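You operate a simulated robot arm through the tools that you are given. There is no shell and no other tool.

Carry out the task below with a simulated two-armed robot. There is one attempt and no reset: what you move stays moved.

JOB
Sweep the spilt powder into the dustpan and tip it into the lint bin.
Fine: set the pan down beside the powder; brush and pan go back where they were. Set down upright: sweeping brush. What is to be rubbed or washed off counts as gone when no trace of it is left.

It is judged by the outcome, as a careful person would: the job done as asked, and still so three seconds after it is handed in. It fails if anything else is knocked over, pushed out of place, dropped, spilled or broken.

ROBOT AND FRAMES
Two 7-joint arms with fingered hands on one trunk that stands fixed in place. Base frame: the origin is at the foot of the trunk, x ahead of it, y to its left, z up; the work surface is at about z = 900. Units: mm, degrees, N and s.
The left shoulder is at [50, 214, 869], the right one opposite. With the tool pointing down near the work surface each hand reaches from about 320 to 860 mm from the base axis, measured 20 degrees to its own side. Payload 3 kg a hand.
The tool frame of a hand sits at the grasp point between the pads (the TCP): z along the fingers, y along the line on which they close. The tips reach 26 mm beyond it. The gripper opens to 132 mm; its body begins 73 mm behind the TCP. The gripper is a hand of 3 fingers: y runs from the thumb to the fingers, the wrist lies at [0, 0, -229] in the tool frame.
Orientation is that of the tool frame in the base frame, as a unit quaternion [x, y, z, w]. With the fingers straight down and closing along the base's y, the tool's x points along the base's -x, its y along +y and its z along -z.

CONTROLS
- The arms move only by the tool nudge_tool. It takes "left_deltas", "right_deltas" or both (then of equal length, played together; a hand with none holds still); each is a list of rows, each an object of numbers (a shift or turn left out is 0): "x", "y", "z": the shift along the tool's x, y, z in mm; "wx", "wy", "wz": the turn, a rotation vector about the tool's x, y, z in degrees. In form: [{"x": .., "y": .., "z": .., "wx": .., "wy": .., "wz": ..}, ...]. A call has 1 to 20 rows; each row shifts and turns the commanded pose from where the row before left it, along the tool's axes as they then stand. A row lasts 0.2 s, in which the tool goes at most 50 mm and 8.6 degrees; a call with a longer step from one row to the next is refused whole. A pose out of reach is approached as far as the arm can. The call stops where the force on the tool passes 40 N (or 10 N more than at its start, if that is more) or the arm is blocked; 0.2 s more then pass. In this call time passes only in rows, and 0.2 s behind the last. The reply holds the time, the measured pose of the TCP, the force on the tool along the base axes, the opening and the grip force, in the units named above and with some noise, with the torque about the TCP (base axes, N m) and any sound that the robot's microphone picked up.
- Cameras (640 x 400 px; columns grow to the right, rows downward): "scene" is now at [31.8, -52.7, 1513]; the picture's right is [-0.54, -0.84, 0.00], its down [-0.50, 0.32, -0.81] and it looks along [0.68, -0.44, -0.59] (base axes); focal length 321 px, centre (320, 200). "left" rides on the left gripper at [-62, 3, -92] in its tool frame; the picture's right is [-0.05, -1.00, 0.00], its down [0.83, -0.04, -0.56] and it looks along [0.55, -0.03, 0.83] (tool axes); focal length 230 px, centre (320, 200). "right" rides on the right gripper at [61, 3, -92] in its tool frame; the picture's right is [-0.05, 1.00, 0.00], its down [-0.83, -0.04, -0.56] and it looks along [-0.55, -0.03, 0.83] (tool axes); focal length 230 px, centre (320, 200).
- capture(camera): a new picture of that camera. The clock stands still meanwhile.
- set_fingers(finger1, finger2, thumb_bend, hand): sets how far each is bent, from 0 (flat) to 1 (curled in); at 0.3 the hand is open as for a grip, at 0.7 the pads meet at the TCP. One left out holds its place. A second passes; each finger stops where it meets its share of the squeeze, and holds until it gets a number again. It is the only way to open and close the hand. It gives what a move gives, with no picture; readings hold the bend of each and the force on the fingers (four entries, about 0 where the hand has none), thumb and palm.
- turn_head(pan, tilt): turns the head with the scene camera to pan (to the left, within 86 degrees either way) and tilt (down, from -29 to 69), counted from straight ahead of the robot. It gives what a move gives.
- point_at(camera, pixels): for up to 12 pixels [column, row] of the newest picture of that camera ("zoom" is the newest enlarged one), the place [x, y, z] in the base frame of the surface seen there, good to about 2 mm, but the place of the scene camera against the robot may be out by one fixed shift of up to 12 mm in any direction. The clock stands still meanwhile.
- enlarge(camera, box): a new picture of the part [left, top, right, bottom] of that camera's present view, enlarged. The clock stands still meanwhile.
- sign_off(): hands the job in; it is judged then, once.

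Leave the grippers open and the arms clear of the work at the hand-in unless told otherwise.

The tools are called after "Request:" as a command line: name --argument value ..., lists and objects as JSON in quotes. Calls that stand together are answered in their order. nudge_tool: Moves the arms, as the interface text tells. Its arguments: {"type":"object","properties":{"left_deltas":{"type":"array"},"right_deltas":{"type":"array"}},"required":[]} The other tools are called the same way: set_fingers (finger1, finger2, thumb_bend, hand) moves the fingers one by one; turn_head (pan, tilt) turns the head that bears the scene camera; capture (camera) takes a picture; point_at (camera, pixels) gives the place of the surface under pixels of a picture; enlarge (camera, box) takes an enlarged picture of a part of a camera's view; sign_off () hands the job in.

At the start:

```text
time_s: 0.0
left_ee_pos: [435.9, -11.4, 1240.0]
left_ee_rot: [0.258, 0.966, 0.0, 0.0]
left_contact_force: [-0.4, -0.2, -0.1]
left_wrist_torque: [0.01, -0.01, -0.01]
left_width: 131.8
left_grip_force: 0.2
left_shape: jaw
left_bend: [0.3, 0.3, 0.3]
left_finger forces: [0.1, 0.0, 0.0, 0.0, 0.1, 0.0]
right_ee_pos: [352.1, -401.3, 1264.4]
right_ee_rot: [0.258, 0.966, 0.0, 0.0]
right_contact_force: [0.5, 0.2, -0.1]
right_wrist_torque: [-0.03, 0.0, -0.01]
right_width: 131.9
right_grip_force: 0.0
right_shape: jaw
right_bend: [0.3, 0.3, 0.3]
right_finger forces: [0.0, 0.0, 0.0, 0.0, 0.0, 0.0]
head pan, tilt (commanded): [-32.9, 36.2]
```

scene: 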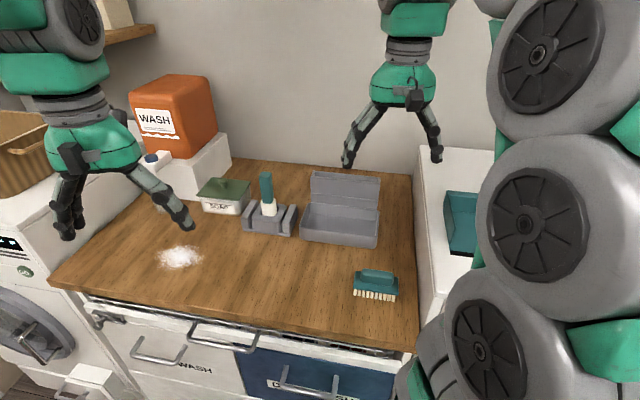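
right: 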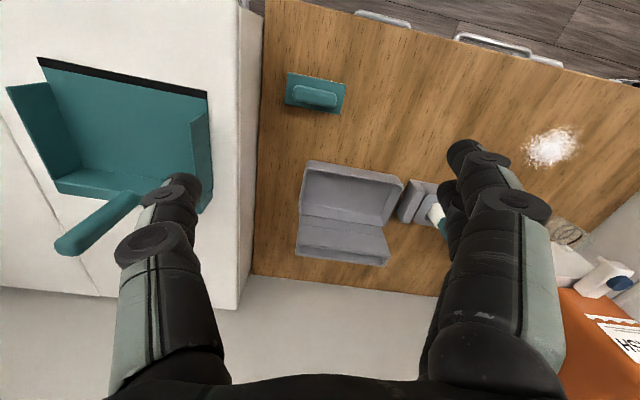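
left: 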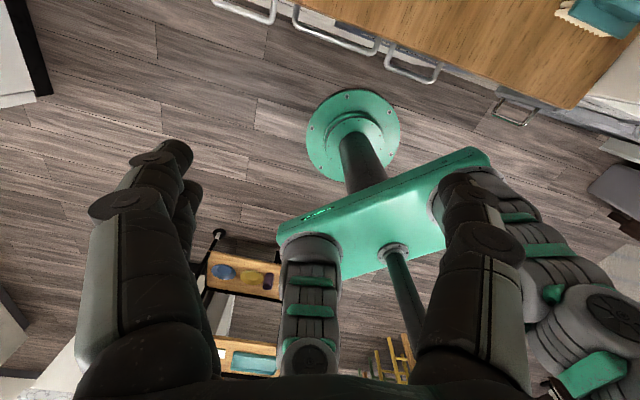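

I see a counter with white powder at about (180,257) in the scene picture, a teal brush at (376,285), and a teal dustpan on the right-hand white cabinet at around (460,225). I'll look around first to find the lint bin and measure things.

Request:
capture --camera "scene"

Request:
enlarge --camera "scene" --box '[0, 100, 320, 300]'

Request:
capture --camera "right"

```text
taken
```

scene: 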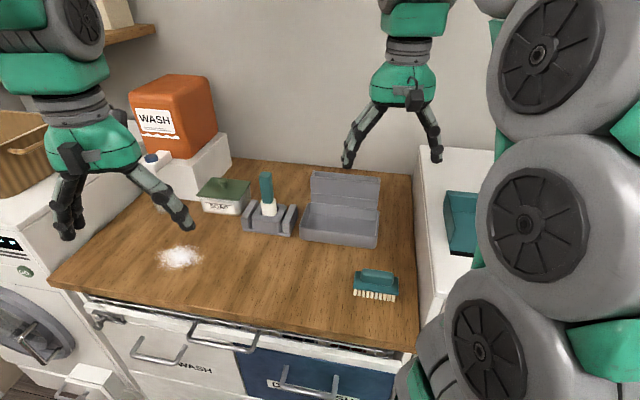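

```text
2.00 times, centred on (160, 200) of scene
```

zoom: 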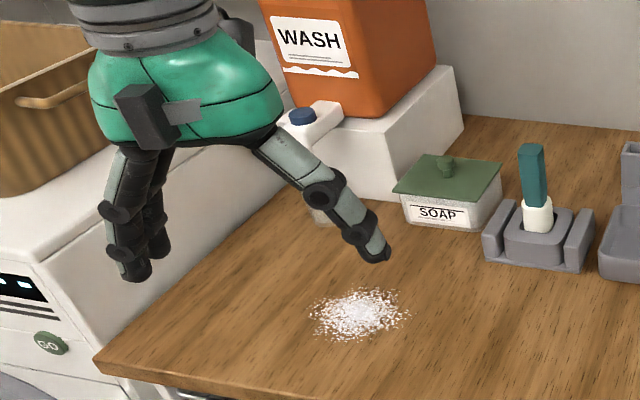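

```text
taken
```

right: 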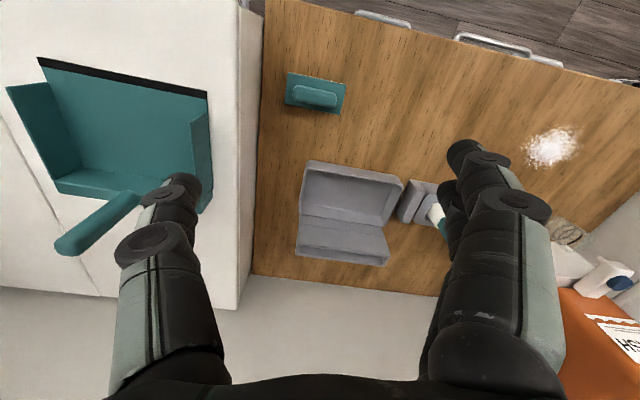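

The lint bin isn't obvious yet. I'll turn the head to the right to see the dustpan cabinet and beyond.

Request:
turn_head --pan -70 --tilt 45

Request:
capture --camera "scene"

Request:
turn_head --pan 20 --tilt 40

Request:
capture --camera "scene"

Request:
turn_head --pan 60 --tilt 45

Request:
capture --camera "scene"

```text
time_s: 1.0
left_ee_pos: [435.6, -10.5, 1241.0]
left_ee_rot: [0.258, 0.966, 0.0, 0.001]
left_contact_force: [-0.7, 0.4, 0.7]
left_wrist_torque: [-0.04, 0.01, 0.01]
left_width: 132.2
left_grip_force: 0.1
left_shape: jaw
left_bend: [0.3, 0.3, 0.3]
left_finger forces: [0.1, 0.1, 0.1, 0.0, 0.0, 0.0]
right_ee_pos: [351.5, -400.3, 1265.3]
right_ee_rot: [0.258, 0.966, 0.001, 0.0]
right_contact_force: [-0.1, 0.8, 0.9]
right_wrist_torque: [-0.02, 0.01, 0.04]
right_width: 131.7
right_grip_force: 0.0
right_shape: jaw
right_bend: [0.3, 0.3, 0.3]
right_finger forces: [0.0, 0.0, 0.0, 0.0, 0.1, 0.0]
head pan, tilt (commanded): [-70.0, 45.0]
```

```text
taken
```

scene: 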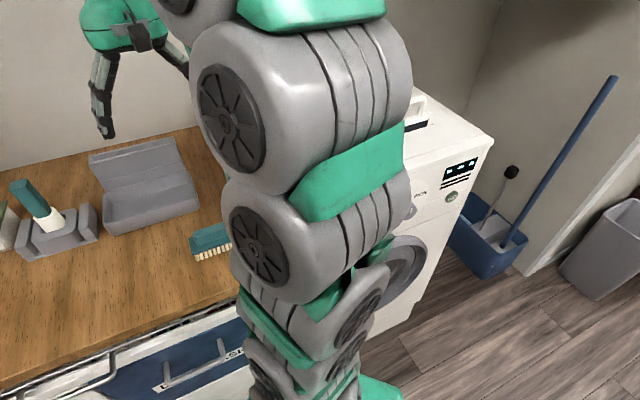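

```text
time_s: 2.7
left_ee_pos: [436.0, -10.5, 1238.4]
left_ee_rot: [0.258, 0.966, 0.0, 0.0]
left_contact_force: [0.3, 0.0, -0.4]
left_wrist_torque: [-0.01, 0.04, 0.01]
left_width: 131.8
left_grip_force: 0.0
left_shape: jaw
left_bend: [0.3, 0.3, 0.3]
left_finger forces: [0.0, 0.1, 0.0, 0.1, 0.0, 0.0]
right_ee_pos: [352.3, -400.8, 1265.7]
right_ee_rot: [0.257, 0.966, 0.0, 0.0]
right_contact_force: [0.5, 0.1, -0.1]
right_wrist_torque: [-0.03, 0.02, -0.03]
right_width: 131.9
right_grip_force: 0.1
right_shape: jaw
right_bend: [0.3, 0.3, 0.3]
right_finger forces: [0.0, 0.0, 0.0, 0.0, 0.0, 0.0]
head pan, tilt (commanded): [20.0, 40.0]
```

```text
taken
```

scene: 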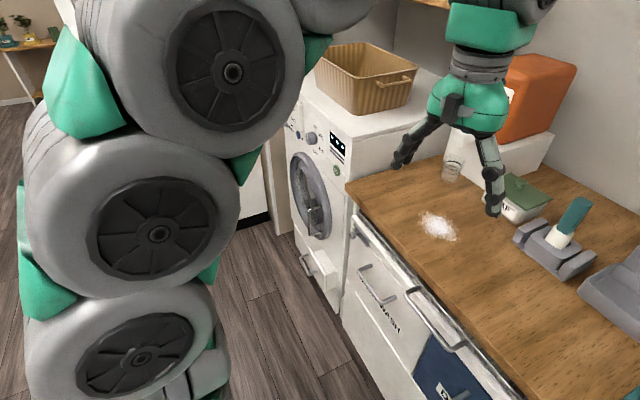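

```text
time_s: 3.8
left_ee_pos: [436.3, -11.3, 1240.8]
left_ee_rot: [0.257, 0.966, 0.0, 0.0]
left_contact_force: [-0.5, 0.7, 1.0]
left_wrist_torque: [0.01, -0.01, -0.03]
left_width: 131.9
left_grip_force: 0.2
left_shape: jaw
left_bend: [0.3, 0.3, 0.3]
left_finger forces: [0.0, 0.0, 0.1, 0.1, 0.0, 0.0]
right_ee_pos: [352.5, -400.6, 1265.1]
right_ee_rot: [0.258, 0.966, 0.0, -0.001]
right_contact_force: [0.7, -1.0, 0.4]
right_wrist_torque: [-0.02, 0.01, 0.01]
right_width: 131.9
right_grip_force: 0.1
right_shape: jaw
right_bend: [0.3, 0.3, 0.3]
right_finger forces: [0.0, 0.0, 0.0, 0.1, 0.0, 0.0]
head pan, tilt (commanded): [60.0, 45.0]
```

```text
taken
```

scene: 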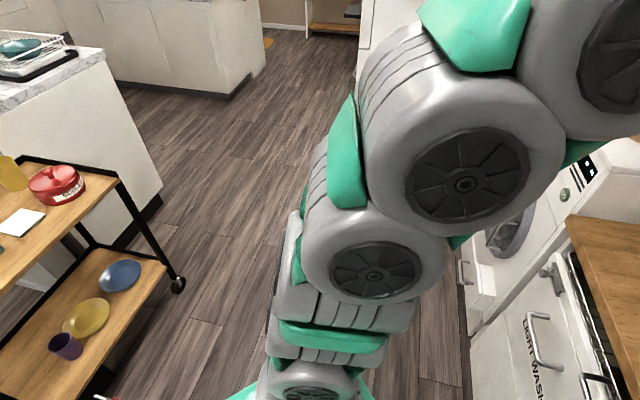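

There are two candidates: the grey open-lidded box on the counter and a grey bin on the floor at the right. I'll look back at the counter and enlarge the details.

Request:
turn_head --pan -25 --tilt 45

Request:
capture --camera "scene"

Request:
enlarge --camera "scene" --box '[240, 100, 480, 250]'

Request:
enlarge --camera "scene" --box '[80, 220, 400, 400]'

Request:
enlarge --camera "right" --box '[250, 130, 490, 280]'

```text
time_s: 5.3
left_ee_pos: [435.7, -10.9, 1239.2]
left_ee_rot: [0.258, 0.966, 0.0, 0.0]
left_contact_force: [-0.4, 0.2, 0.3]
left_wrist_torque: [-0.01, 0.0, 0.01]
left_width: 132.0
left_grip_force: 0.1
left_shape: jaw
left_bend: [0.3, 0.3, 0.3]
left_finger forces: [0.0, 0.1, 0.1, 0.0, 0.0, 0.0]
right_ee_pos: [352.4, -399.8, 1264.6]
right_ee_rot: [0.257, 0.966, 0.001, 0.0]
right_contact_force: [-0.7, 0.8, -0.3]
right_wrist_torque: [0.0, -0.02, 0.03]
right_width: 132.0
right_grip_force: 0.0
right_shape: jaw
right_bend: [0.3, 0.3, 0.3]
right_finger forces: [0.0, 0.0, 0.2, 0.0, 0.1, 0.1]
head pan, tilt (commanded): [-25.0, 45.0]
```

```text
taken
```

scene: 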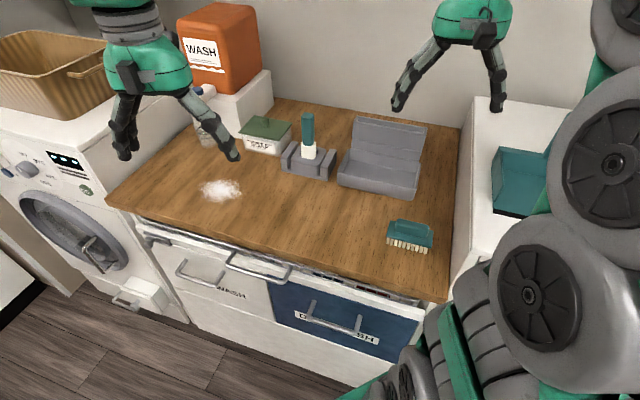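

```text
2.67 times, centred on (360, 175) of scene
```

zoom: 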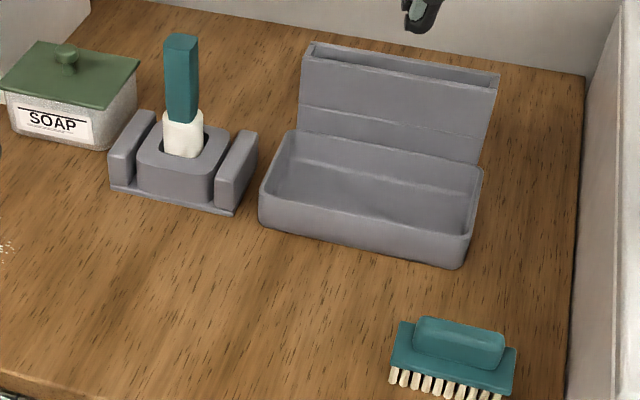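

```text
2.00 times, centred on (240, 310) of scene
```

zoom: 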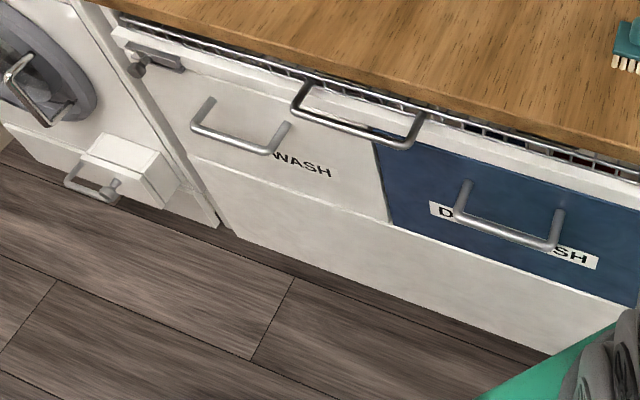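

```text
2.67 times, centred on (370, 205) of right
```

zoom: 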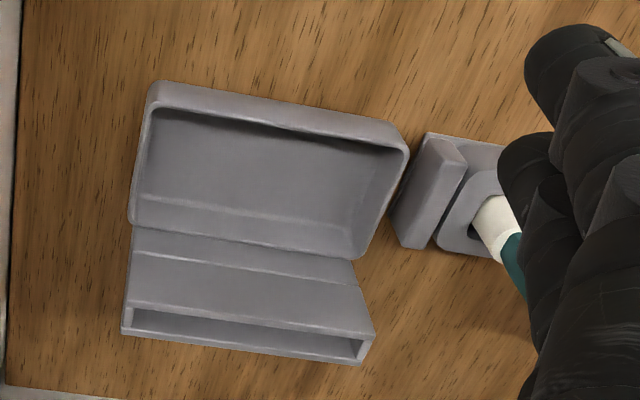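

I'll check the floor bin on the far right for a label, and measure how far away it is.

Request:
turn_head --pan -86 --tilt 35

Request:
capture --camera "scene"

Request:
enlarge --camera "scene" --box '[340, 130, 640, 330]'

Request:
point_at --camera "zoom" --pixels '[[100, 100], [320, 200], [400, 300], [500, 200]]'

```text
time_s: 6.7
left_ee_pos: [436.3, -10.0, 1240.0]
left_ee_rot: [0.258, 0.966, 0.0, 0.0]
left_contact_force: [-0.4, 0.6, 0.0]
left_wrist_torque: [-0.01, 0.0, 0.02]
left_width: 132.0
left_grip_force: 0.0
left_shape: jaw
left_bend: [0.3, 0.3, 0.3]
left_finger forces: [0.1, 0.0, 0.0, 0.0, 0.0, 0.0]
right_ee_pos: [352.1, -400.5, 1264.7]
right_ee_rot: [0.259, 0.966, -0.001, 0.0]
right_contact_force: [0.5, 0.1, -0.3]
right_wrist_torque: [-0.03, 0.0, 0.03]
right_width: 131.7
right_grip_force: 0.0
right_shape: jaw
right_bend: [0.3, 0.3, 0.3]
right_finger forces: [0.1, 0.1, 0.0, 0.0, 0.0, 0.1]
head pan, tilt (commanded): [-85.9, 35.0]
```

```text
taken
```

scene: 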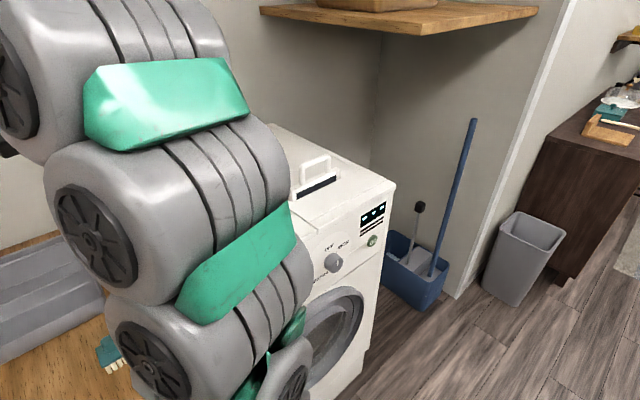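

```text
2.00 times, centred on (490, 230) of scene
```

zoom: 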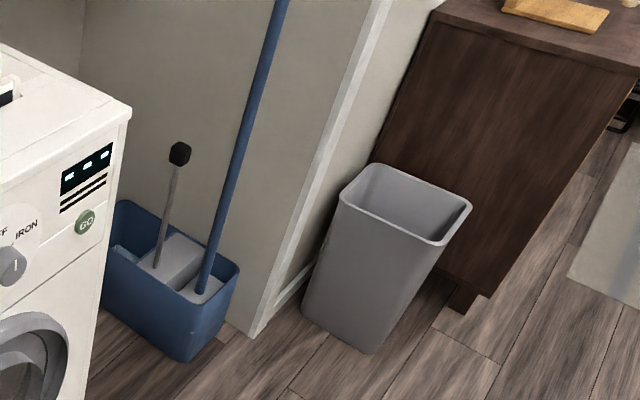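

```text
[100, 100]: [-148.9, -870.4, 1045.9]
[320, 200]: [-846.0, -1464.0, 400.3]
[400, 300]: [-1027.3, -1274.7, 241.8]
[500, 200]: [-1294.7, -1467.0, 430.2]
```

The floor bin is at about (-850, -1460), far out of reach and unmarked, and the dryer has a lint-filter slot. The grey box on the counter may be the lint bin. I'll measure objects through the right hand camera, whose calibration is trusted.

Request:
capture --camera "right"

Request:
point_at --camera "right" --pixels '[[287, 75], [346, 84], [341, 115], [285, 105], [315, 95], [550, 146], [309, 163], [403, 181], [300, 212], [385, 220], [298, 255], [385, 265]]'

Request:
point_at --camera "right" --pixels '[[340, 190], [320, 228], [340, 250], [120, 130], [40, 62], [207, 95], [10, 90], [205, 125], [75, 240], [130, 200], [60, 185], [235, 50]]'

```text
taken
```

right: 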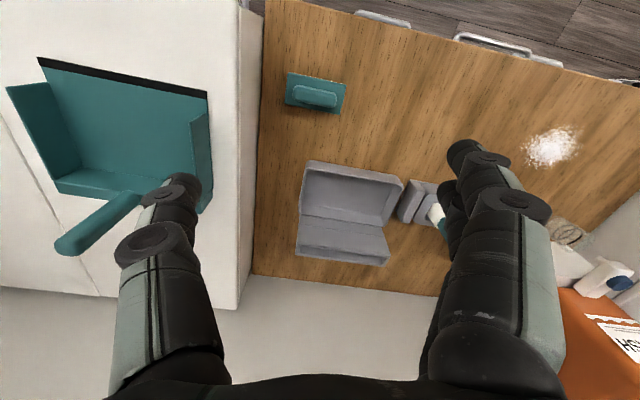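

```text
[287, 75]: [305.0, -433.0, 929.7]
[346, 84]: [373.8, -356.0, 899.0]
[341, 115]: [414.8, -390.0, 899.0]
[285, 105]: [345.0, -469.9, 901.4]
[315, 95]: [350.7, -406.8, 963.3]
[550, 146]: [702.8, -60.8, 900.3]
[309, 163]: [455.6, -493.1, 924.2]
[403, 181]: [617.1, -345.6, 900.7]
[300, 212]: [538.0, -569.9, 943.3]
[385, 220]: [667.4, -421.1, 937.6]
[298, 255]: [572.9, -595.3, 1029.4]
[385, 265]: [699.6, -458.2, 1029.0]
```

```text
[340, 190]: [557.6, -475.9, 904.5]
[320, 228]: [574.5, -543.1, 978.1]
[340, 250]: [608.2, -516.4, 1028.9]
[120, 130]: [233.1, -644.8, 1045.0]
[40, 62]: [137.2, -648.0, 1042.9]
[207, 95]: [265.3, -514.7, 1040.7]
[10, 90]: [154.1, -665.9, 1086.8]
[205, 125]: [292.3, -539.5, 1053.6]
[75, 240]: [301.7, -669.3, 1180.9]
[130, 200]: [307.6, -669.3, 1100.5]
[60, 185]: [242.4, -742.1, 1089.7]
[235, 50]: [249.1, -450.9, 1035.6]
```

The brush stands near (355,-412), powder near (703,-61), dustpan on the dryer top (z≈1040) with an upright handle near (302,-669), grey box at about (560,-480). Next I look at the counter with the head to map everything.

Request:
turn_head --pan -20 --tilt 45

Request:
capture --camera "scene"

Request:
enlarge --camera "scene" --box '[120, 80, 440, 280]'

```text
time_s: 8.0
left_ee_pos: [436.6, -9.8, 1240.4]
left_ee_rot: [0.258, 0.966, 0.001, 0.0]
left_contact_force: [0.0, -0.8, -0.8]
left_wrist_torque: [-0.01, 0.0, 0.01]
left_width: 132.0
left_grip_force: 0.0
left_shape: jaw
left_bend: [0.3, 0.3, 0.3]
left_finger forces: [0.0, 0.0, 0.0, 0.1, 0.0, 0.0]
right_ee_pos: [352.0, -400.0, 1264.0]
right_ee_rot: [0.259, 0.966, 0.0, 0.0]
right_contact_force: [0.4, -0.1, 0.0]
right_wrist_torque: [-0.02, 0.03, 0.01]
right_width: 131.9
right_grip_force: 0.1
right_shape: jaw
right_bend: [0.3, 0.3, 0.3]
right_finger forces: [0.0, 0.0, 0.0, 0.0, 0.0, 0.1]
head pan, tilt (commanded): [-20.0, 45.0]
```

```text
taken
```

scene: 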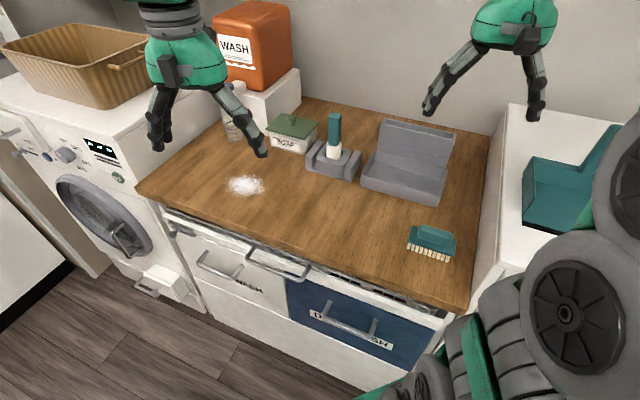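

```text
2.00 times, centred on (280, 180) of scene
```

zoom: 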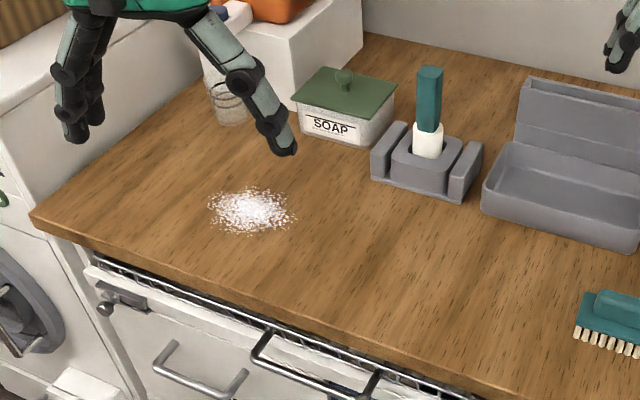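

I see powder in the zoom from about (208,210) to (297,215). I'll measure powder extents, counter edge, soap box, holder and grey box.

Request:
point_at --camera "zoom" --pixels '[[208, 210], [297, 214], [250, 185], [248, 235], [250, 210], [34, 212], [300, 302], [480, 365], [296, 130], [380, 146], [372, 180], [462, 200]]'

Request:
point_at --camera "zoom" --pixels '[[484, 205], [632, 250], [540, 190], [590, 215], [430, 70], [425, 150], [390, 170], [450, 185], [225, 122], [575, 335], [605, 300], [634, 356]]'

```text
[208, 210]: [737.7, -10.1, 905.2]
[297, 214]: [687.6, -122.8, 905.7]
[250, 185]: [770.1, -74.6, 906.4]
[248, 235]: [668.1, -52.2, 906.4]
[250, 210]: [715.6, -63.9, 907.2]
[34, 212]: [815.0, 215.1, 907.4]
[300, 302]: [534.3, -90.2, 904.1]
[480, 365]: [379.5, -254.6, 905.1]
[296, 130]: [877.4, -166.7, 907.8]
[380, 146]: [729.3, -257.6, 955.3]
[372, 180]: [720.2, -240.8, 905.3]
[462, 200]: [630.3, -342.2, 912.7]
```

```text
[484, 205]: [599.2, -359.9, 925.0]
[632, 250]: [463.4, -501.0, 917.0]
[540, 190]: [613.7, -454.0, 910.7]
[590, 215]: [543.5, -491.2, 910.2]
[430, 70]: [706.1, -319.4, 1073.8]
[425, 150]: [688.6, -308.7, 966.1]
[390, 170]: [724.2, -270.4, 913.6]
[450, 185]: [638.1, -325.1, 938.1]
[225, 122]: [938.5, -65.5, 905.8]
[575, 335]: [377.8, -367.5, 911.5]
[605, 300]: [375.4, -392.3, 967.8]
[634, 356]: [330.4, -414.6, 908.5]
```

The scene camera reads about (+10,-3,+6) high against the hand camera. Now I'll zoom in closely on the grey box, the holder and the dryer top to identify the lint bin.

Request:
enlarge --camera "scene" --box '[350, 110, 470, 185]'

Request:
enlarge --camera "scene" --box '[480, 100, 640, 250]'

Request:
enlarge --camera "scene" --box '[120, 240, 280, 340]'

Request:
enlarge --camera "right" --box '[0, 40, 250, 270]'

```text
5.33 times, centred on (410, 148) of scene
```

zoom: 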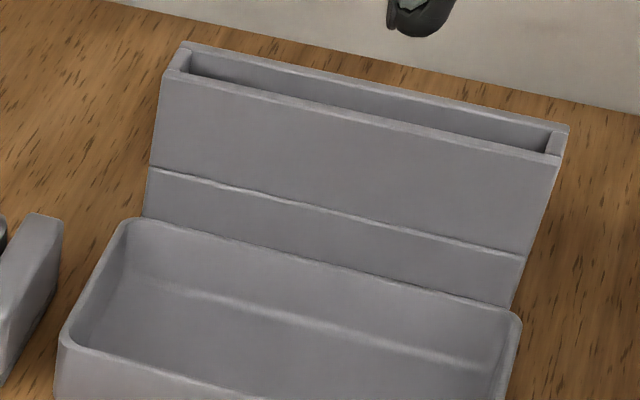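

```text
2.67 times, centred on (560, 175) of scene
```

zoom: 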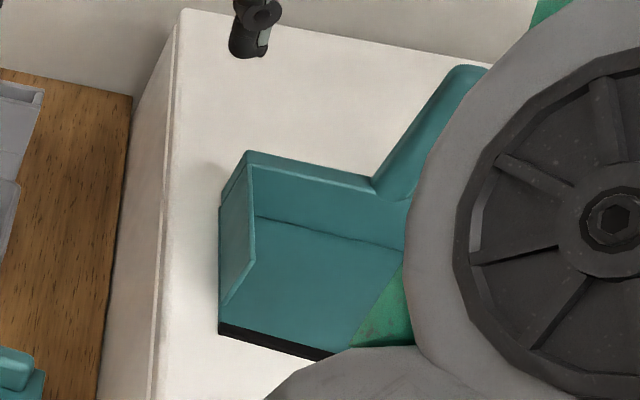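

```text
4.00 times, centred on (200, 290) of scene
```

zoom: 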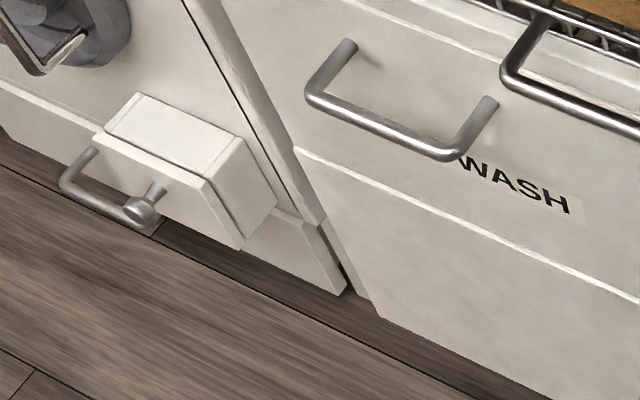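

```text
1.74 times, centred on (125, 155) of right
```

zoom: 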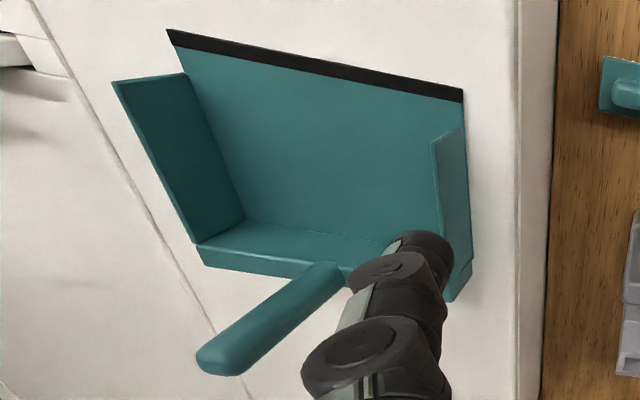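

The grey box has a tray and a slotted back but no label visible. Before deciding, I'll look up at the shelves and around for anything labelled "LINT".

Request:
turn_head --pan -50 --tilt 5

Request:
capture --camera "scene"

Request:
turn_head --pan -86 --tilt 10

Request:
capture --camera "scene"

Request:
turn_head --pan 10 --tilt 10

Request:
capture --camera "scene"

Request:
turn_head --pan -40 --tilt 65

Request:
capture --camera "scene"

```text
time_s: 9.1
left_ee_pos: [435.8, -11.3, 1240.6]
left_ee_rot: [0.258, 0.966, 0.0, -0.001]
left_contact_force: [-0.2, -0.3, 0.8]
left_wrist_torque: [-0.01, -0.02, 0.02]
left_width: 132.2
left_grip_force: 0.0
left_shape: jaw
left_bend: [0.3, 0.3, 0.3]
left_finger forces: [0.1, 0.0, 0.1, 0.1, 0.0, 0.0]
right_ee_pos: [352.5, -400.7, 1264.2]
right_ee_rot: [0.259, 0.966, 0.0, 0.0]
right_contact_force: [-0.2, 0.2, 1.4]
right_wrist_torque: [0.0, -0.01, 0.0]
right_width: 132.0
right_grip_force: 0.0
right_shape: jaw
right_bend: [0.3, 0.3, 0.3]
right_finger forces: [0.0, 0.0, 0.1, 0.1, 0.0, 0.0]
head pan, tilt (commanded): [-50.0, 5.0]
```

```text
taken
```

scene: 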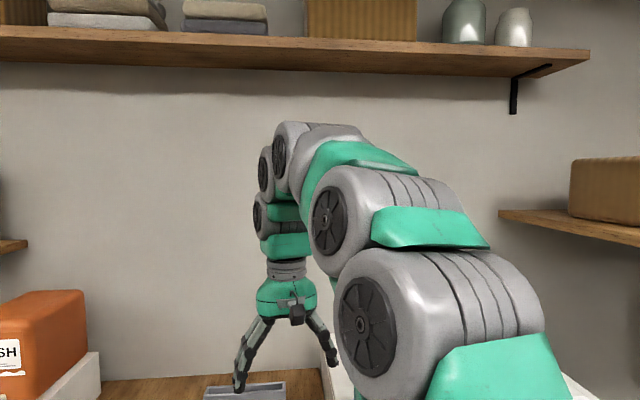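

```text
time_s: 10.1
left_ee_pos: [435.7, -10.0, 1239.9]
left_ee_rot: [0.259, 0.966, 0.0, 0.0]
left_contact_force: [1.2, -1.4, -0.2]
left_wrist_torque: [0.02, 0.0, 0.05]
left_width: 131.7
left_grip_force: 0.1
left_shape: jaw
left_bend: [0.3, 0.3, 0.3]
left_finger forces: [0.0, 0.0, 0.0, 0.0, 0.0, 0.0]
right_ee_pos: [351.4, -400.8, 1263.8]
right_ee_rot: [0.258, 0.966, 0.0, 0.0]
right_contact_force: [-0.2, 0.2, 0.0]
right_wrist_torque: [-0.01, -0.01, 0.0]
right_width: 131.8
right_grip_force: 0.0
right_shape: jaw
right_bend: [0.3, 0.3, 0.3]
right_finger forces: [0.1, 0.0, 0.0, 0.0, 0.1, 0.0]
head pan, tilt (commanded): [-85.9, 10.0]
```

```text
taken
```

scene: 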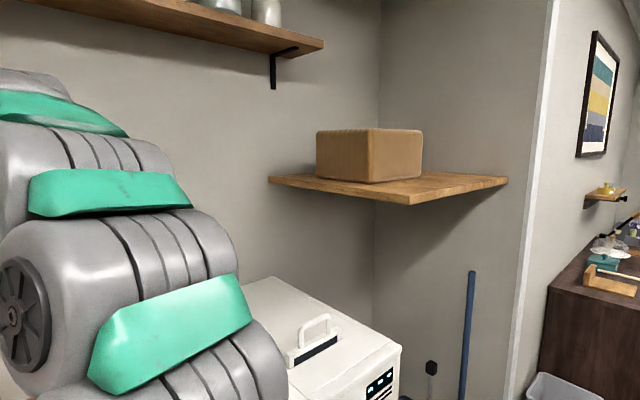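

```text
time_s: 11.8
left_ee_pos: [435.5, -10.6, 1240.1]
left_ee_rot: [0.258, 0.966, -0.001, 0.0]
left_contact_force: [-0.1, 0.0, -0.1]
left_wrist_torque: [0.0, -0.03, -0.04]
left_width: 131.9
left_grip_force: 0.1
left_shape: jaw
left_bend: [0.3, 0.3, 0.3]
left_finger forces: [0.0, 0.1, 0.1, 0.0, 0.0, 0.1]
right_ee_pos: [352.3, -399.0, 1265.6]
right_ee_rot: [0.258, 0.966, 0.0, -0.001]
right_contact_force: [0.1, -0.2, -0.1]
right_wrist_torque: [0.01, 0.01, 0.01]
right_width: 131.9
right_grip_force: 0.0
right_shape: jaw
right_bend: [0.3, 0.3, 0.3]
right_finger forces: [0.0, 0.0, 0.1, 0.0, 0.0, 0.1]
head pan, tilt (commanded): [10.0, 10.0]
```

```text
taken
```

scene: 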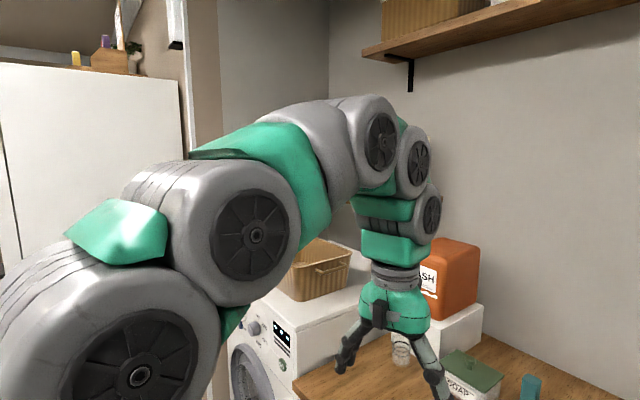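

```text
time_s: 13.1
left_ee_pos: [435.6, -11.0, 1240.8]
left_ee_rot: [0.258, 0.966, 0.0, 0.0]
left_contact_force: [0.2, 0.0, 0.9]
left_wrist_torque: [0.02, -0.02, -0.01]
left_width: 132.0
left_grip_force: 0.1
left_shape: jaw
left_bend: [0.3, 0.3, 0.3]
left_finger forces: [0.0, 0.0, 0.0, 0.0, 0.1, 0.0]
right_ee_pos: [352.0, -399.8, 1263.7]
right_ee_rot: [0.257, 0.966, 0.0, 0.0]
right_contact_force: [-0.5, -1.3, 0.0]
right_wrist_torque: [0.03, 0.03, 0.03]
right_width: 132.0
right_grip_force: 0.1
right_shape: jaw
right_bend: [0.3, 0.3, 0.3]
right_finger forces: [0.0, 0.1, 0.0, 0.0, 0.0, 0.1]
head pan, tilt (commanded): [-40.0, 65.0]
```

```text
taken
```

scene: 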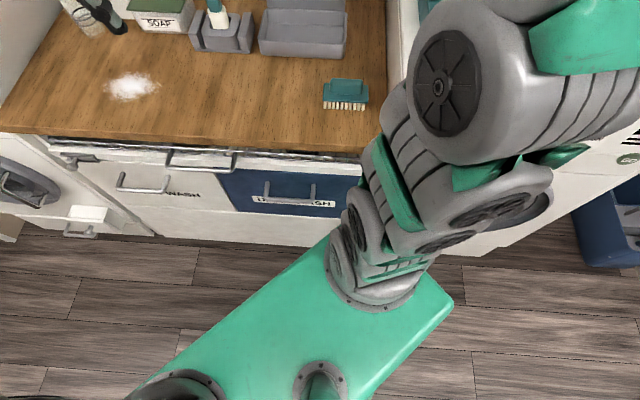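

The grey box on the counter is the only reachable bin-like thing, so I take it as the lint bin. Now I move the left arm out of the way to the left and shift the right hand over toward the dustpan for a closer look (fingertips stay at z≈1238, above the handle top at 1181).

Request:
nudge_tool --left_deltas '[{"x": 29.2, "y": 30.8}, {"x": 29.2, "y": 30.8}, {"x": 29.2, "y": 30.8}, {"x": 29.2, "y": 30.8}, {"x": 29.2, "y": 30.8}, {"x": 29.2, "y": 30.8}, {"x": 29.2, "y": 30.8}, {"x": 29.2, "y": 30.8}]' --right_deltas '[{"x": -2, "y": -20}, {"x": -2, "y": -20}, {"x": -2, "y": -20}, {"x": -2, "y": -20}, {"x": -2, "y": -20}, {"x": -2, "y": -20}, {"x": -2, "y": -20}, {"x": -2, "y": -20}]'

Request:
capture --camera "right"

Request:
capture --camera "scene"

```text
time_s: 14.9
left_ee_pos: [357.7, 320.2, 1241.3]
left_ee_rot: [0.258, 0.966, 0.0, 0.0]
left_contact_force: [0.4, -0.6, -0.3]
left_wrist_torque: [-0.02, 0.02, -0.02]
left_width: 131.9
left_grip_force: 0.1
left_shape: jaw
left_bend: [0.3, 0.3, 0.3]
left_finger forces: [0.0, 0.0, 0.0, 0.0, 0.0, 0.0]
right_ee_pos: [285.0, -547.0, 1265.5]
right_ee_rot: [0.257, 0.966, 0.0, 0.001]
right_contact_force: [0.0, -0.1, -0.6]
right_wrist_torque: [-0.02, 0.01, -0.02]
right_width: 131.9
right_grip_force: 0.1
right_shape: jaw
right_bend: [0.3, 0.3, 0.3]
right_finger forces: [0.0, 0.0, 0.1, 0.0, 0.0, 0.0]
head pan, tilt (commanded): [-40.0, 65.0]
```

```text
taken
```

right: 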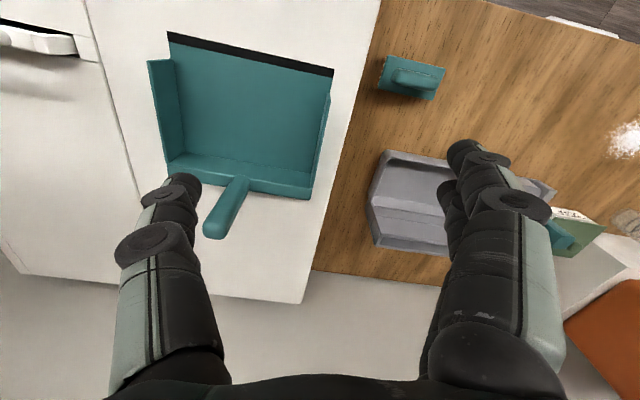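

```text
taken
```

scene: 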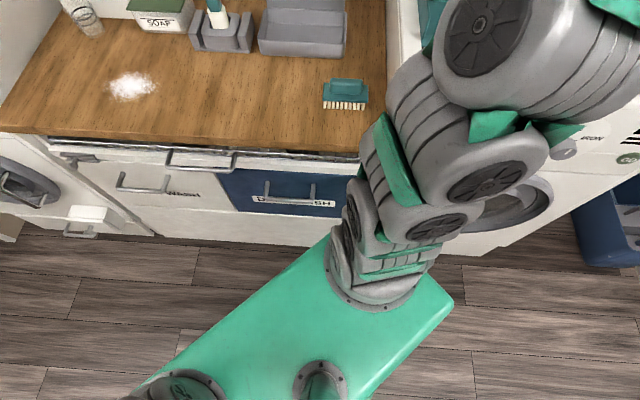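

The dustpan is well in view: lip from (168,35) to (333,72), handle from (240,178) to (213,237). I'll enlarge it and measure.

Request:
enlarge --camera "right" --box '[140, 20, 350, 250]'

Request:
point_at --camera "right" --pixels '[[168, 33], [333, 70], [213, 234], [206, 230], [222, 237], [240, 180], [232, 181], [248, 181], [173, 174], [308, 197], [240, 100], [240, 160]]'

Request:
point_at --camera "right" --pixels '[[150, 62], [328, 92], [215, 215], [225, 195], [235, 215], [398, 72], [418, 78], [385, 60], [440, 70], [432, 98], [380, 92], [412, 85]]'

```text
1.74 times, centred on (245, 135) of right
```

zoom: 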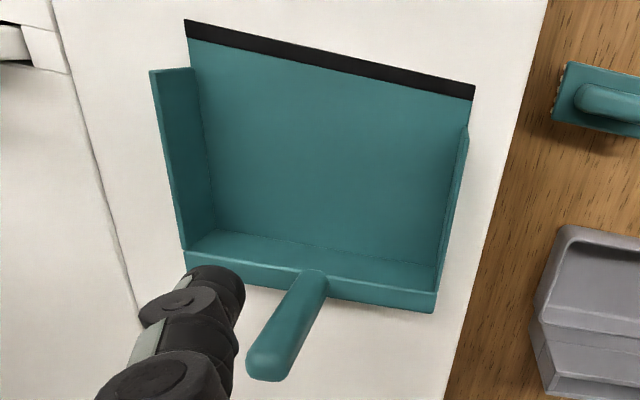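

```text
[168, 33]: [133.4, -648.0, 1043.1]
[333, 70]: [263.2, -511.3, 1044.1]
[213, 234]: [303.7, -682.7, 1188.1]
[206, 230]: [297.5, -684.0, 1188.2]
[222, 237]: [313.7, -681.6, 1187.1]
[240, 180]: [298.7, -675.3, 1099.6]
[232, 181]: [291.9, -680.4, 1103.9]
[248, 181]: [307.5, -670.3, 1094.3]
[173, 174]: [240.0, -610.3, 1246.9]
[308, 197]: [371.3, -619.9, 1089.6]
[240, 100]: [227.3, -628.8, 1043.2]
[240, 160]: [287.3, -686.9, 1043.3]
```

```text
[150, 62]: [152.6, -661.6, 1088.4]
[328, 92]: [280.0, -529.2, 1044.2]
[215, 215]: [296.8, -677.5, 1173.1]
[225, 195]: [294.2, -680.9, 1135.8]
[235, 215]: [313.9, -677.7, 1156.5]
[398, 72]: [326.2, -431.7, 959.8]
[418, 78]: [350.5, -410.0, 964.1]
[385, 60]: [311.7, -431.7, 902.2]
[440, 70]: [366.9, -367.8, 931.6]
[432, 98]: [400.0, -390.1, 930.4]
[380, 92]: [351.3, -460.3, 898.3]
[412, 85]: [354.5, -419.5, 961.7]
```

Pan facts: lip from (133,-648) to (263,-511), floor z≈1043, round vertical handle about (305,-683), top z≈1188. Brush centre about (352,-411), knob top z≈963. Now I move the empty right hand over the counter near (568,-203) at z≈1180 to look at the powder from above and to test the wrist's yaw range before touching anything.

Request:
nudge_tool --right_deltas '[{"x": -6.2, "y": 36.6, "z": 7}, {"x": -6.2, "y": 36.6, "z": 7}, {"x": -6.2, "y": 36.6, "z": 7}, {"x": -6.2, "y": 36.6, "z": 7}, {"x": -6.2, "y": 36.6, "z": 7}, {"x": -6.2, "y": 36.6, "z": 7}, {"x": -6.2, "y": 36.6, "z": 7}, {"x": -6.2, "y": 36.6, "z": 7}, {"x": -6.2, "y": 36.6, "z": 7}, {"x": -6.2, "y": 36.6, "z": 7}, {"x": -6.2, "y": 36.6, "z": 7}, {"x": -6.2, "y": 36.6, "z": 7}]'

Request:
capture --camera "right"

```text
time_s: 17.5
left_ee_pos: [357.1, 319.7, 1240.5]
left_ee_rot: [0.259, 0.966, 0.0, 0.0]
left_contact_force: [0.0, 0.0, -0.7]
left_wrist_torque: [-0.02, 0.01, 0.04]
left_width: 132.0
left_grip_force: 0.1
left_shape: jaw
left_bend: [0.3, 0.3, 0.3]
left_finger forces: [0.1, 0.0, 0.0, 0.0, 0.1, 0.1]
right_ee_pos: [568.8, -202.5, 1182.0]
right_ee_rot: [0.259, 0.966, 0.0, 0.0]
right_contact_force: [0.0, 0.2, -0.1]
right_wrist_torque: [0.0, -0.04, 0.0]
right_width: 131.9
right_grip_force: 0.2
right_shape: jaw
right_bend: [0.3, 0.3, 0.3]
right_finger forces: [0.0, 0.0, 0.0, 0.0, 0.0, 0.0]
head pan, tilt (commanded): [-40.0, 65.0]
```

```text
taken
```

right: 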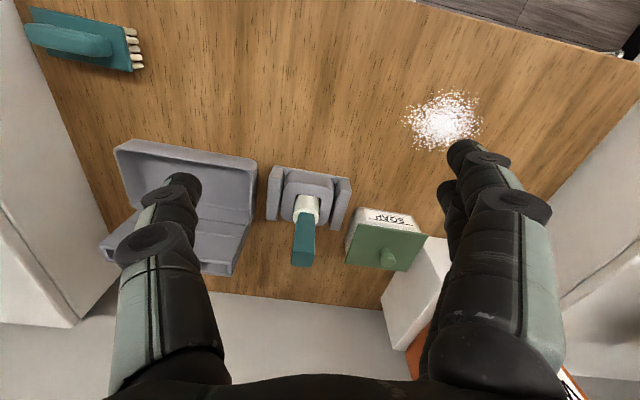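

From above I see powder at (443,120), the holder at (308,200), soap at (385,240), brush at (85,40). Measuring all these.

Request:
point_at --camera "right" --pixels '[[403, 118], [482, 128], [445, 88], [432, 150], [443, 120], [410, 100], [478, 100], [465, 145], [410, 140], [420, 3], [600, 48], [500, 22]]'

Request:
point_at --camera "right" --pixels '[[272, 168], [268, 215], [349, 180], [342, 228], [356, 210], [412, 215], [347, 258], [428, 238], [303, 260], [118, 145], [256, 160], [233, 272]]'

Request:
point_at --camera "right" --pixels '[[60, 300], [300, 330], [32, 8], [125, 27], [140, 70], [33, 42], [40, 35], [105, 48], [70, 40], [115, 190], [220, 215], [240, 185]]'

Request:
enlarge --camera "right" --box '[380, 60, 510, 180]'

Request:
enlarge --camera "right" --box '[0, 0, 280, 175]'

```text
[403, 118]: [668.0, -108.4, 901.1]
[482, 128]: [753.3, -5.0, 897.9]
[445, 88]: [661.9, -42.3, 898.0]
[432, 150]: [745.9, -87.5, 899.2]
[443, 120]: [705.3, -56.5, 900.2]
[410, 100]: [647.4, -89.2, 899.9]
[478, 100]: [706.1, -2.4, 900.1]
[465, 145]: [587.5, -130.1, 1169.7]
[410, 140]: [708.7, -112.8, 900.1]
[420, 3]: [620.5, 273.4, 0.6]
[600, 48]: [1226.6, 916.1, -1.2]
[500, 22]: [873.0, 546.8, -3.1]
```

```text
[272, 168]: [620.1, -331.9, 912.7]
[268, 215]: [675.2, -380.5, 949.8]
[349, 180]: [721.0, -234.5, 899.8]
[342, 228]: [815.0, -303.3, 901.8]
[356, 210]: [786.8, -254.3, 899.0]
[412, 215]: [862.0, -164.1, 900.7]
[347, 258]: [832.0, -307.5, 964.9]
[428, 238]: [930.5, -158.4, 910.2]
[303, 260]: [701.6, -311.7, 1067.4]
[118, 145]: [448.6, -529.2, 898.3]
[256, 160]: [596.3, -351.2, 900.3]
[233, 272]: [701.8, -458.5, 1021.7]
```

```text
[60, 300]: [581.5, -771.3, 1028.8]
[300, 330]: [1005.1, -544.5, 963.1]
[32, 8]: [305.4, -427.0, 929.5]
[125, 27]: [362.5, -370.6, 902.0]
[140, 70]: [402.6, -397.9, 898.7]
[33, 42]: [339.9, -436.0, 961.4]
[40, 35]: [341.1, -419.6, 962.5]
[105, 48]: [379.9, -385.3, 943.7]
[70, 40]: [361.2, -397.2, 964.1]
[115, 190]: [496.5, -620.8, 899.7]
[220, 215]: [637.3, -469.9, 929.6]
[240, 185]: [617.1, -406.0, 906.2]
```

```text
3.33 times, centred on (445, 120) of right
```

zoom: 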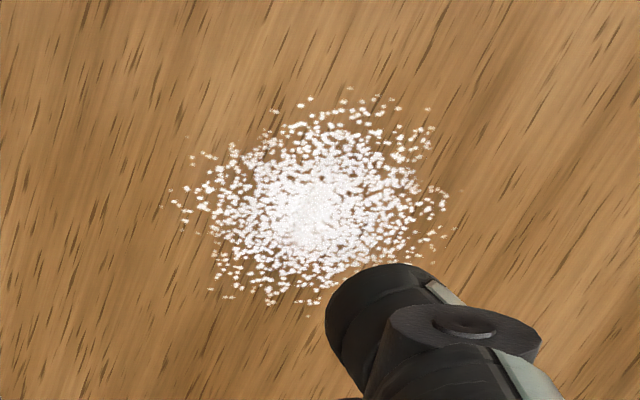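

```text
2.29 times, centred on (140, 88) of right
```

zoom: 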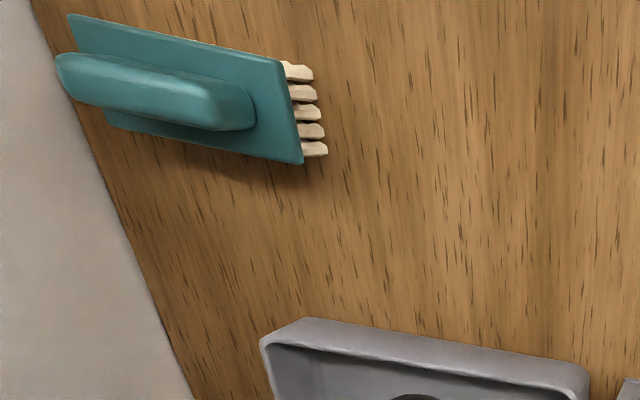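

Powder spans roughly 383–516 along the counter and 505–603 in depth (counter coordinates). Now I test wrist yaw range here: turning clockwise (wz +8 × 13) towards pan-grip yaw.

Request:
nudge_tool --right_deltas '[{"wz": 8}, {"wz": 8}, {"wz": 8}, {"wz": 8}, {"wz": 8}, {"wz": 8}, {"wz": 8}, {"wz": 8}, {"wz": 8}, {"wz": 8}, {"wz": 8}, {"wz": 8}, {"wz": 8}]'

Request:
capture --camera "scene"

```text
time_s: 20.3
left_ee_pos: [356.5, 319.2, 1241.1]
left_ee_rot: [0.258, 0.966, 0.0, 0.0]
left_contact_force: [-0.3, -0.1, -0.2]
left_wrist_torque: [0.02, 0.02, -0.04]
left_width: 131.8
left_grip_force: 0.2
left_shape: jaw
left_bend: [0.3, 0.3, 0.3]
left_finger forces: [0.0, 0.0, 0.1, 0.0, 0.0, 0.0]
right_ee_pos: [569.4, -203.3, 1181.1]
right_ee_rot: [0.921, 0.39, -0.001, 0.0]
right_contact_force: [-0.6, 0.5, 0.3]
right_wrist_torque: [0.0, -0.01, -0.01]
right_width: 132.1
right_grip_force: 0.1
right_shape: jaw
right_bend: [0.3, 0.3, 0.3]
right_finger forces: [0.0, 0.0, 0.0, 0.0, 0.0, 0.0]
head pan, tilt (commanded): [-40.0, 65.0]
```

```text
taken
```

scene: 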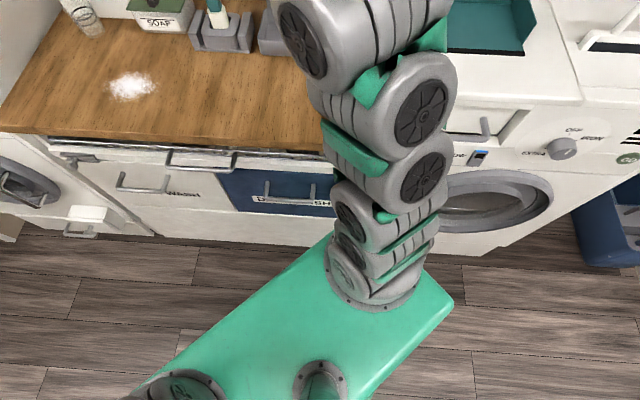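

Yaw to -44° is fully reachable here. Now I test leaning the hand 25° about its closing axis (wy −25) at this place, since I plan to hold the pan's handle at a lean so that tipping at the bin stays within reach.

Request:
nudge_tool --right_deltas '[{"wy": -8.33}, {"wy": -8.33}, {"wy": -8.34}, {"x": 0}]'

```text
time_s: 21.3
left_ee_pos: [356.7, 320.3, 1240.9]
left_ee_rot: [0.258, 0.966, 0.0, 0.0]
left_contact_force: [0.6, -0.4, -0.6]
left_wrist_torque: [0.01, 0.01, -0.02]
left_width: 132.0
left_grip_force: 0.1
left_shape: jaw
left_bend: [0.3, 0.3, 0.3]
left_finger forces: [0.0, 0.0, 0.1, 0.0, 0.0, 0.0]
right_ee_pos: [569.6, -203.6, 1180.9]
right_ee_rot: [0.916, 0.39, -0.09, 0.038]
right_contact_force: [0.3, -0.7, 0.0]
right_wrist_torque: [0.02, 0.0, -0.01]
right_width: 131.7
right_grip_force: 0.1
right_shape: jaw
right_bend: [0.3, 0.3, 0.3]
right_finger forces: [0.1, 0.1, 0.1, 0.0, 0.1, 0.1]
right hand out of reach, approached as far as the arm can: row 2, 3
head pan, tilt (commanded): [-40.0, 65.0]
```

The lean stops near 11° at this yaw (wrist limit), so I'd keep any lean below 10°. I'll undo the lean and check the pose.

Request:
nudge_tool --right_deltas '[{"wy": 8.33}, {"x": 0}]'

```text
time_s: 21.9
left_ee_pos: [356.9, 319.5, 1241.0]
left_ee_rot: [0.258, 0.966, 0.0, 0.0]
left_contact_force: [-0.5, -1.2, -0.1]
left_wrist_torque: [0.0, -0.03, 0.01]
left_width: 132.0
left_grip_force: 0.0
left_shape: jaw
left_bend: [0.3, 0.3, 0.3]
left_finger forces: [0.1, 0.0, 0.0, 0.1, 0.0, 0.0]
right_ee_pos: [569.2, -204.3, 1180.3]
right_ee_rot: [0.92, 0.391, -0.021, 0.01]
right_contact_force: [-0.3, -0.6, -0.3]
right_wrist_torque: [-0.02, -0.03, 0.0]
right_width: 132.1
right_grip_force: 0.1
right_shape: jaw
right_bend: [0.3, 0.3, 0.3]
right_finger forces: [0.1, 0.1, 0.0, 0.0, 0.1, 0.0]
head pan, tilt (commanded): [-40.0, 65.0]
```

The commanded pose follows what was reached. I level the hand, turn it back to yaw 46° while rising, then park it over the dryer to leave room to test whether the left hand can reach the brush.

Request:
nudge_tool --right_deltas '[{"wy": 2.7}, {"wz": -8.2, "z": -10}, {"wz": -8.2, "z": -10}, {"wz": -8.2, "z": -10}, {"wz": -8.2, "z": -10}, {"wz": -8.2, "z": -10}, {"wz": -8.2, "z": -10}, {"wz": -8.2, "z": -10}, {"wz": -8.2, "z": -10}, {"wz": -8.2, "z": -10}, {"wz": -8.2, "z": -10}, {"wz": -8.2, "z": -10}]'

Request:
nudge_tool --right_deltas '[{"x": -6.4, "y": -45.2}, {"x": -6.4, "y": -45.2}, {"x": -6.4, "y": -45.2}, {"x": -6.4, "y": -45.2}, {"x": -6.4, "y": -45.2}, {"x": -6.4, "y": -45.2}, {"x": -6.4, "y": -45.2}, {"x": -6.4, "y": -45.2}, {"x": -6.4, "y": -45.2}, {"x": -6.4, "y": -45.2}, {"x": -6.4, "y": -45.2}, {"x": -6.4, "y": -45.2}]'

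Request:
turn_head --pan -40 --tilt 45

Request:
capture --camera "scene"

Request:
capture --camera "right"

```text
time_s: 24.5
left_ee_pos: [357.9, 320.0, 1240.4]
left_ee_rot: [0.258, 0.966, 0.0, -0.001]
left_contact_force: [0.6, -0.6, 0.4]
left_wrist_torque: [0.03, -0.02, 0.01]
left_width: 132.0
left_grip_force: 0.1
left_shape: jaw
left_bend: [0.3, 0.3, 0.3]
left_finger forces: [0.0, 0.0, 0.1, 0.1, 0.0, 0.0]
right_ee_pos: [573.8, -206.6, 1230.7]
right_ee_rot: [0.372, 0.928, 0.0, -0.001]
right_contact_force: [0.2, 0.1, -0.5]
right_wrist_torque: [0.04, 0.01, 0.06]
right_width: 132.0
right_grip_force: 0.1
right_shape: jaw
right_bend: [0.3, 0.3, 0.3]
right_finger forces: [0.0, 0.0, 0.1, 0.0, 0.1, 0.2]
right hand out of reach, approached as far as the arm can: row 8, 10, 11, 12
head pan, tilt (commanded): [-40.0, 65.0]
```

```text
time_s: 27.1
left_ee_pos: [358.1, 320.0, 1240.2]
left_ee_rot: [0.259, 0.966, 0.0, 0.0]
left_contact_force: [-0.3, -0.1, 0.0]
left_wrist_torque: [0.0, -0.02, -0.01]
left_width: 131.8
left_grip_force: 0.0
left_shape: jaw
left_bend: [0.3, 0.3, 0.3]
left_finger forces: [0.0, 0.1, 0.0, 0.0, 0.0, 0.0]
right_ee_pos: [255.1, -650.1, 1229.4]
right_ee_rot: [0.372, 0.928, -0.001, -0.001]
right_contact_force: [0.8, 0.4, 0.4]
right_wrist_torque: [-0.02, -0.03, -0.03]
right_width: 132.1
right_grip_force: 0.0
right_shape: jaw
right_bend: [0.3, 0.3, 0.3]
right_finger forces: [0.1, 0.1, 0.1, 0.1, 0.0, 0.1]
head pan, tilt (commanded): [-40.0, 65.0]
```

```text
time_s: 27.9
left_ee_pos: [358.4, 319.3, 1241.8]
left_ee_rot: [0.258, 0.966, -0.001, 0.001]
left_contact_force: [1.1, -0.4, -0.2]
left_wrist_torque: [0.01, 0.01, -0.03]
left_width: 131.6
left_grip_force: 0.0
left_shape: jaw
left_bend: [0.3, 0.3, 0.3]
left_finger forces: [0.1, 0.0, 0.0, 0.0, 0.0, 0.0]
right_ee_pos: [253.8, -648.6, 1229.5]
right_ee_rot: [0.372, 0.928, 0.0, 0.0]
right_contact_force: [0.7, 0.3, -0.6]
right_wrist_torque: [-0.01, -0.03, 0.01]
right_width: 132.0
right_grip_force: 0.1
right_shape: jaw
right_bend: [0.3, 0.3, 0.3]
right_finger forces: [0.0, 0.1, 0.1, 0.0, 0.0, 0.0]
head pan, tilt (commanded): [-40.0, 45.0]
```

```text
taken
```

scene: 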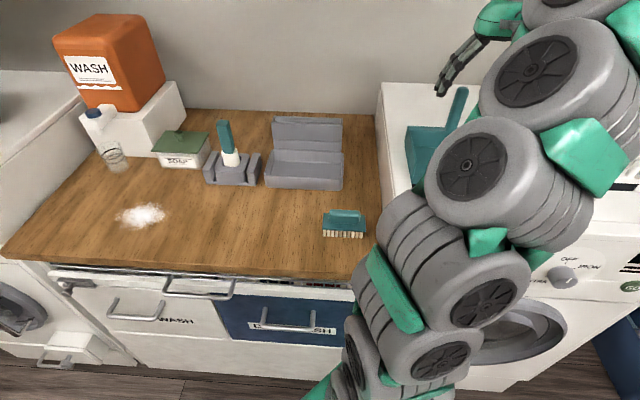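

```text
taken
```

right: 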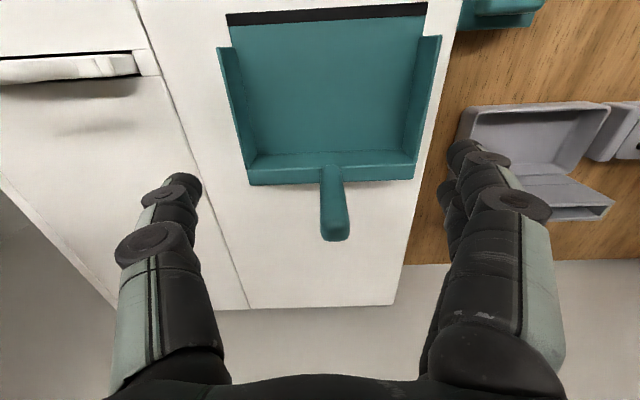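

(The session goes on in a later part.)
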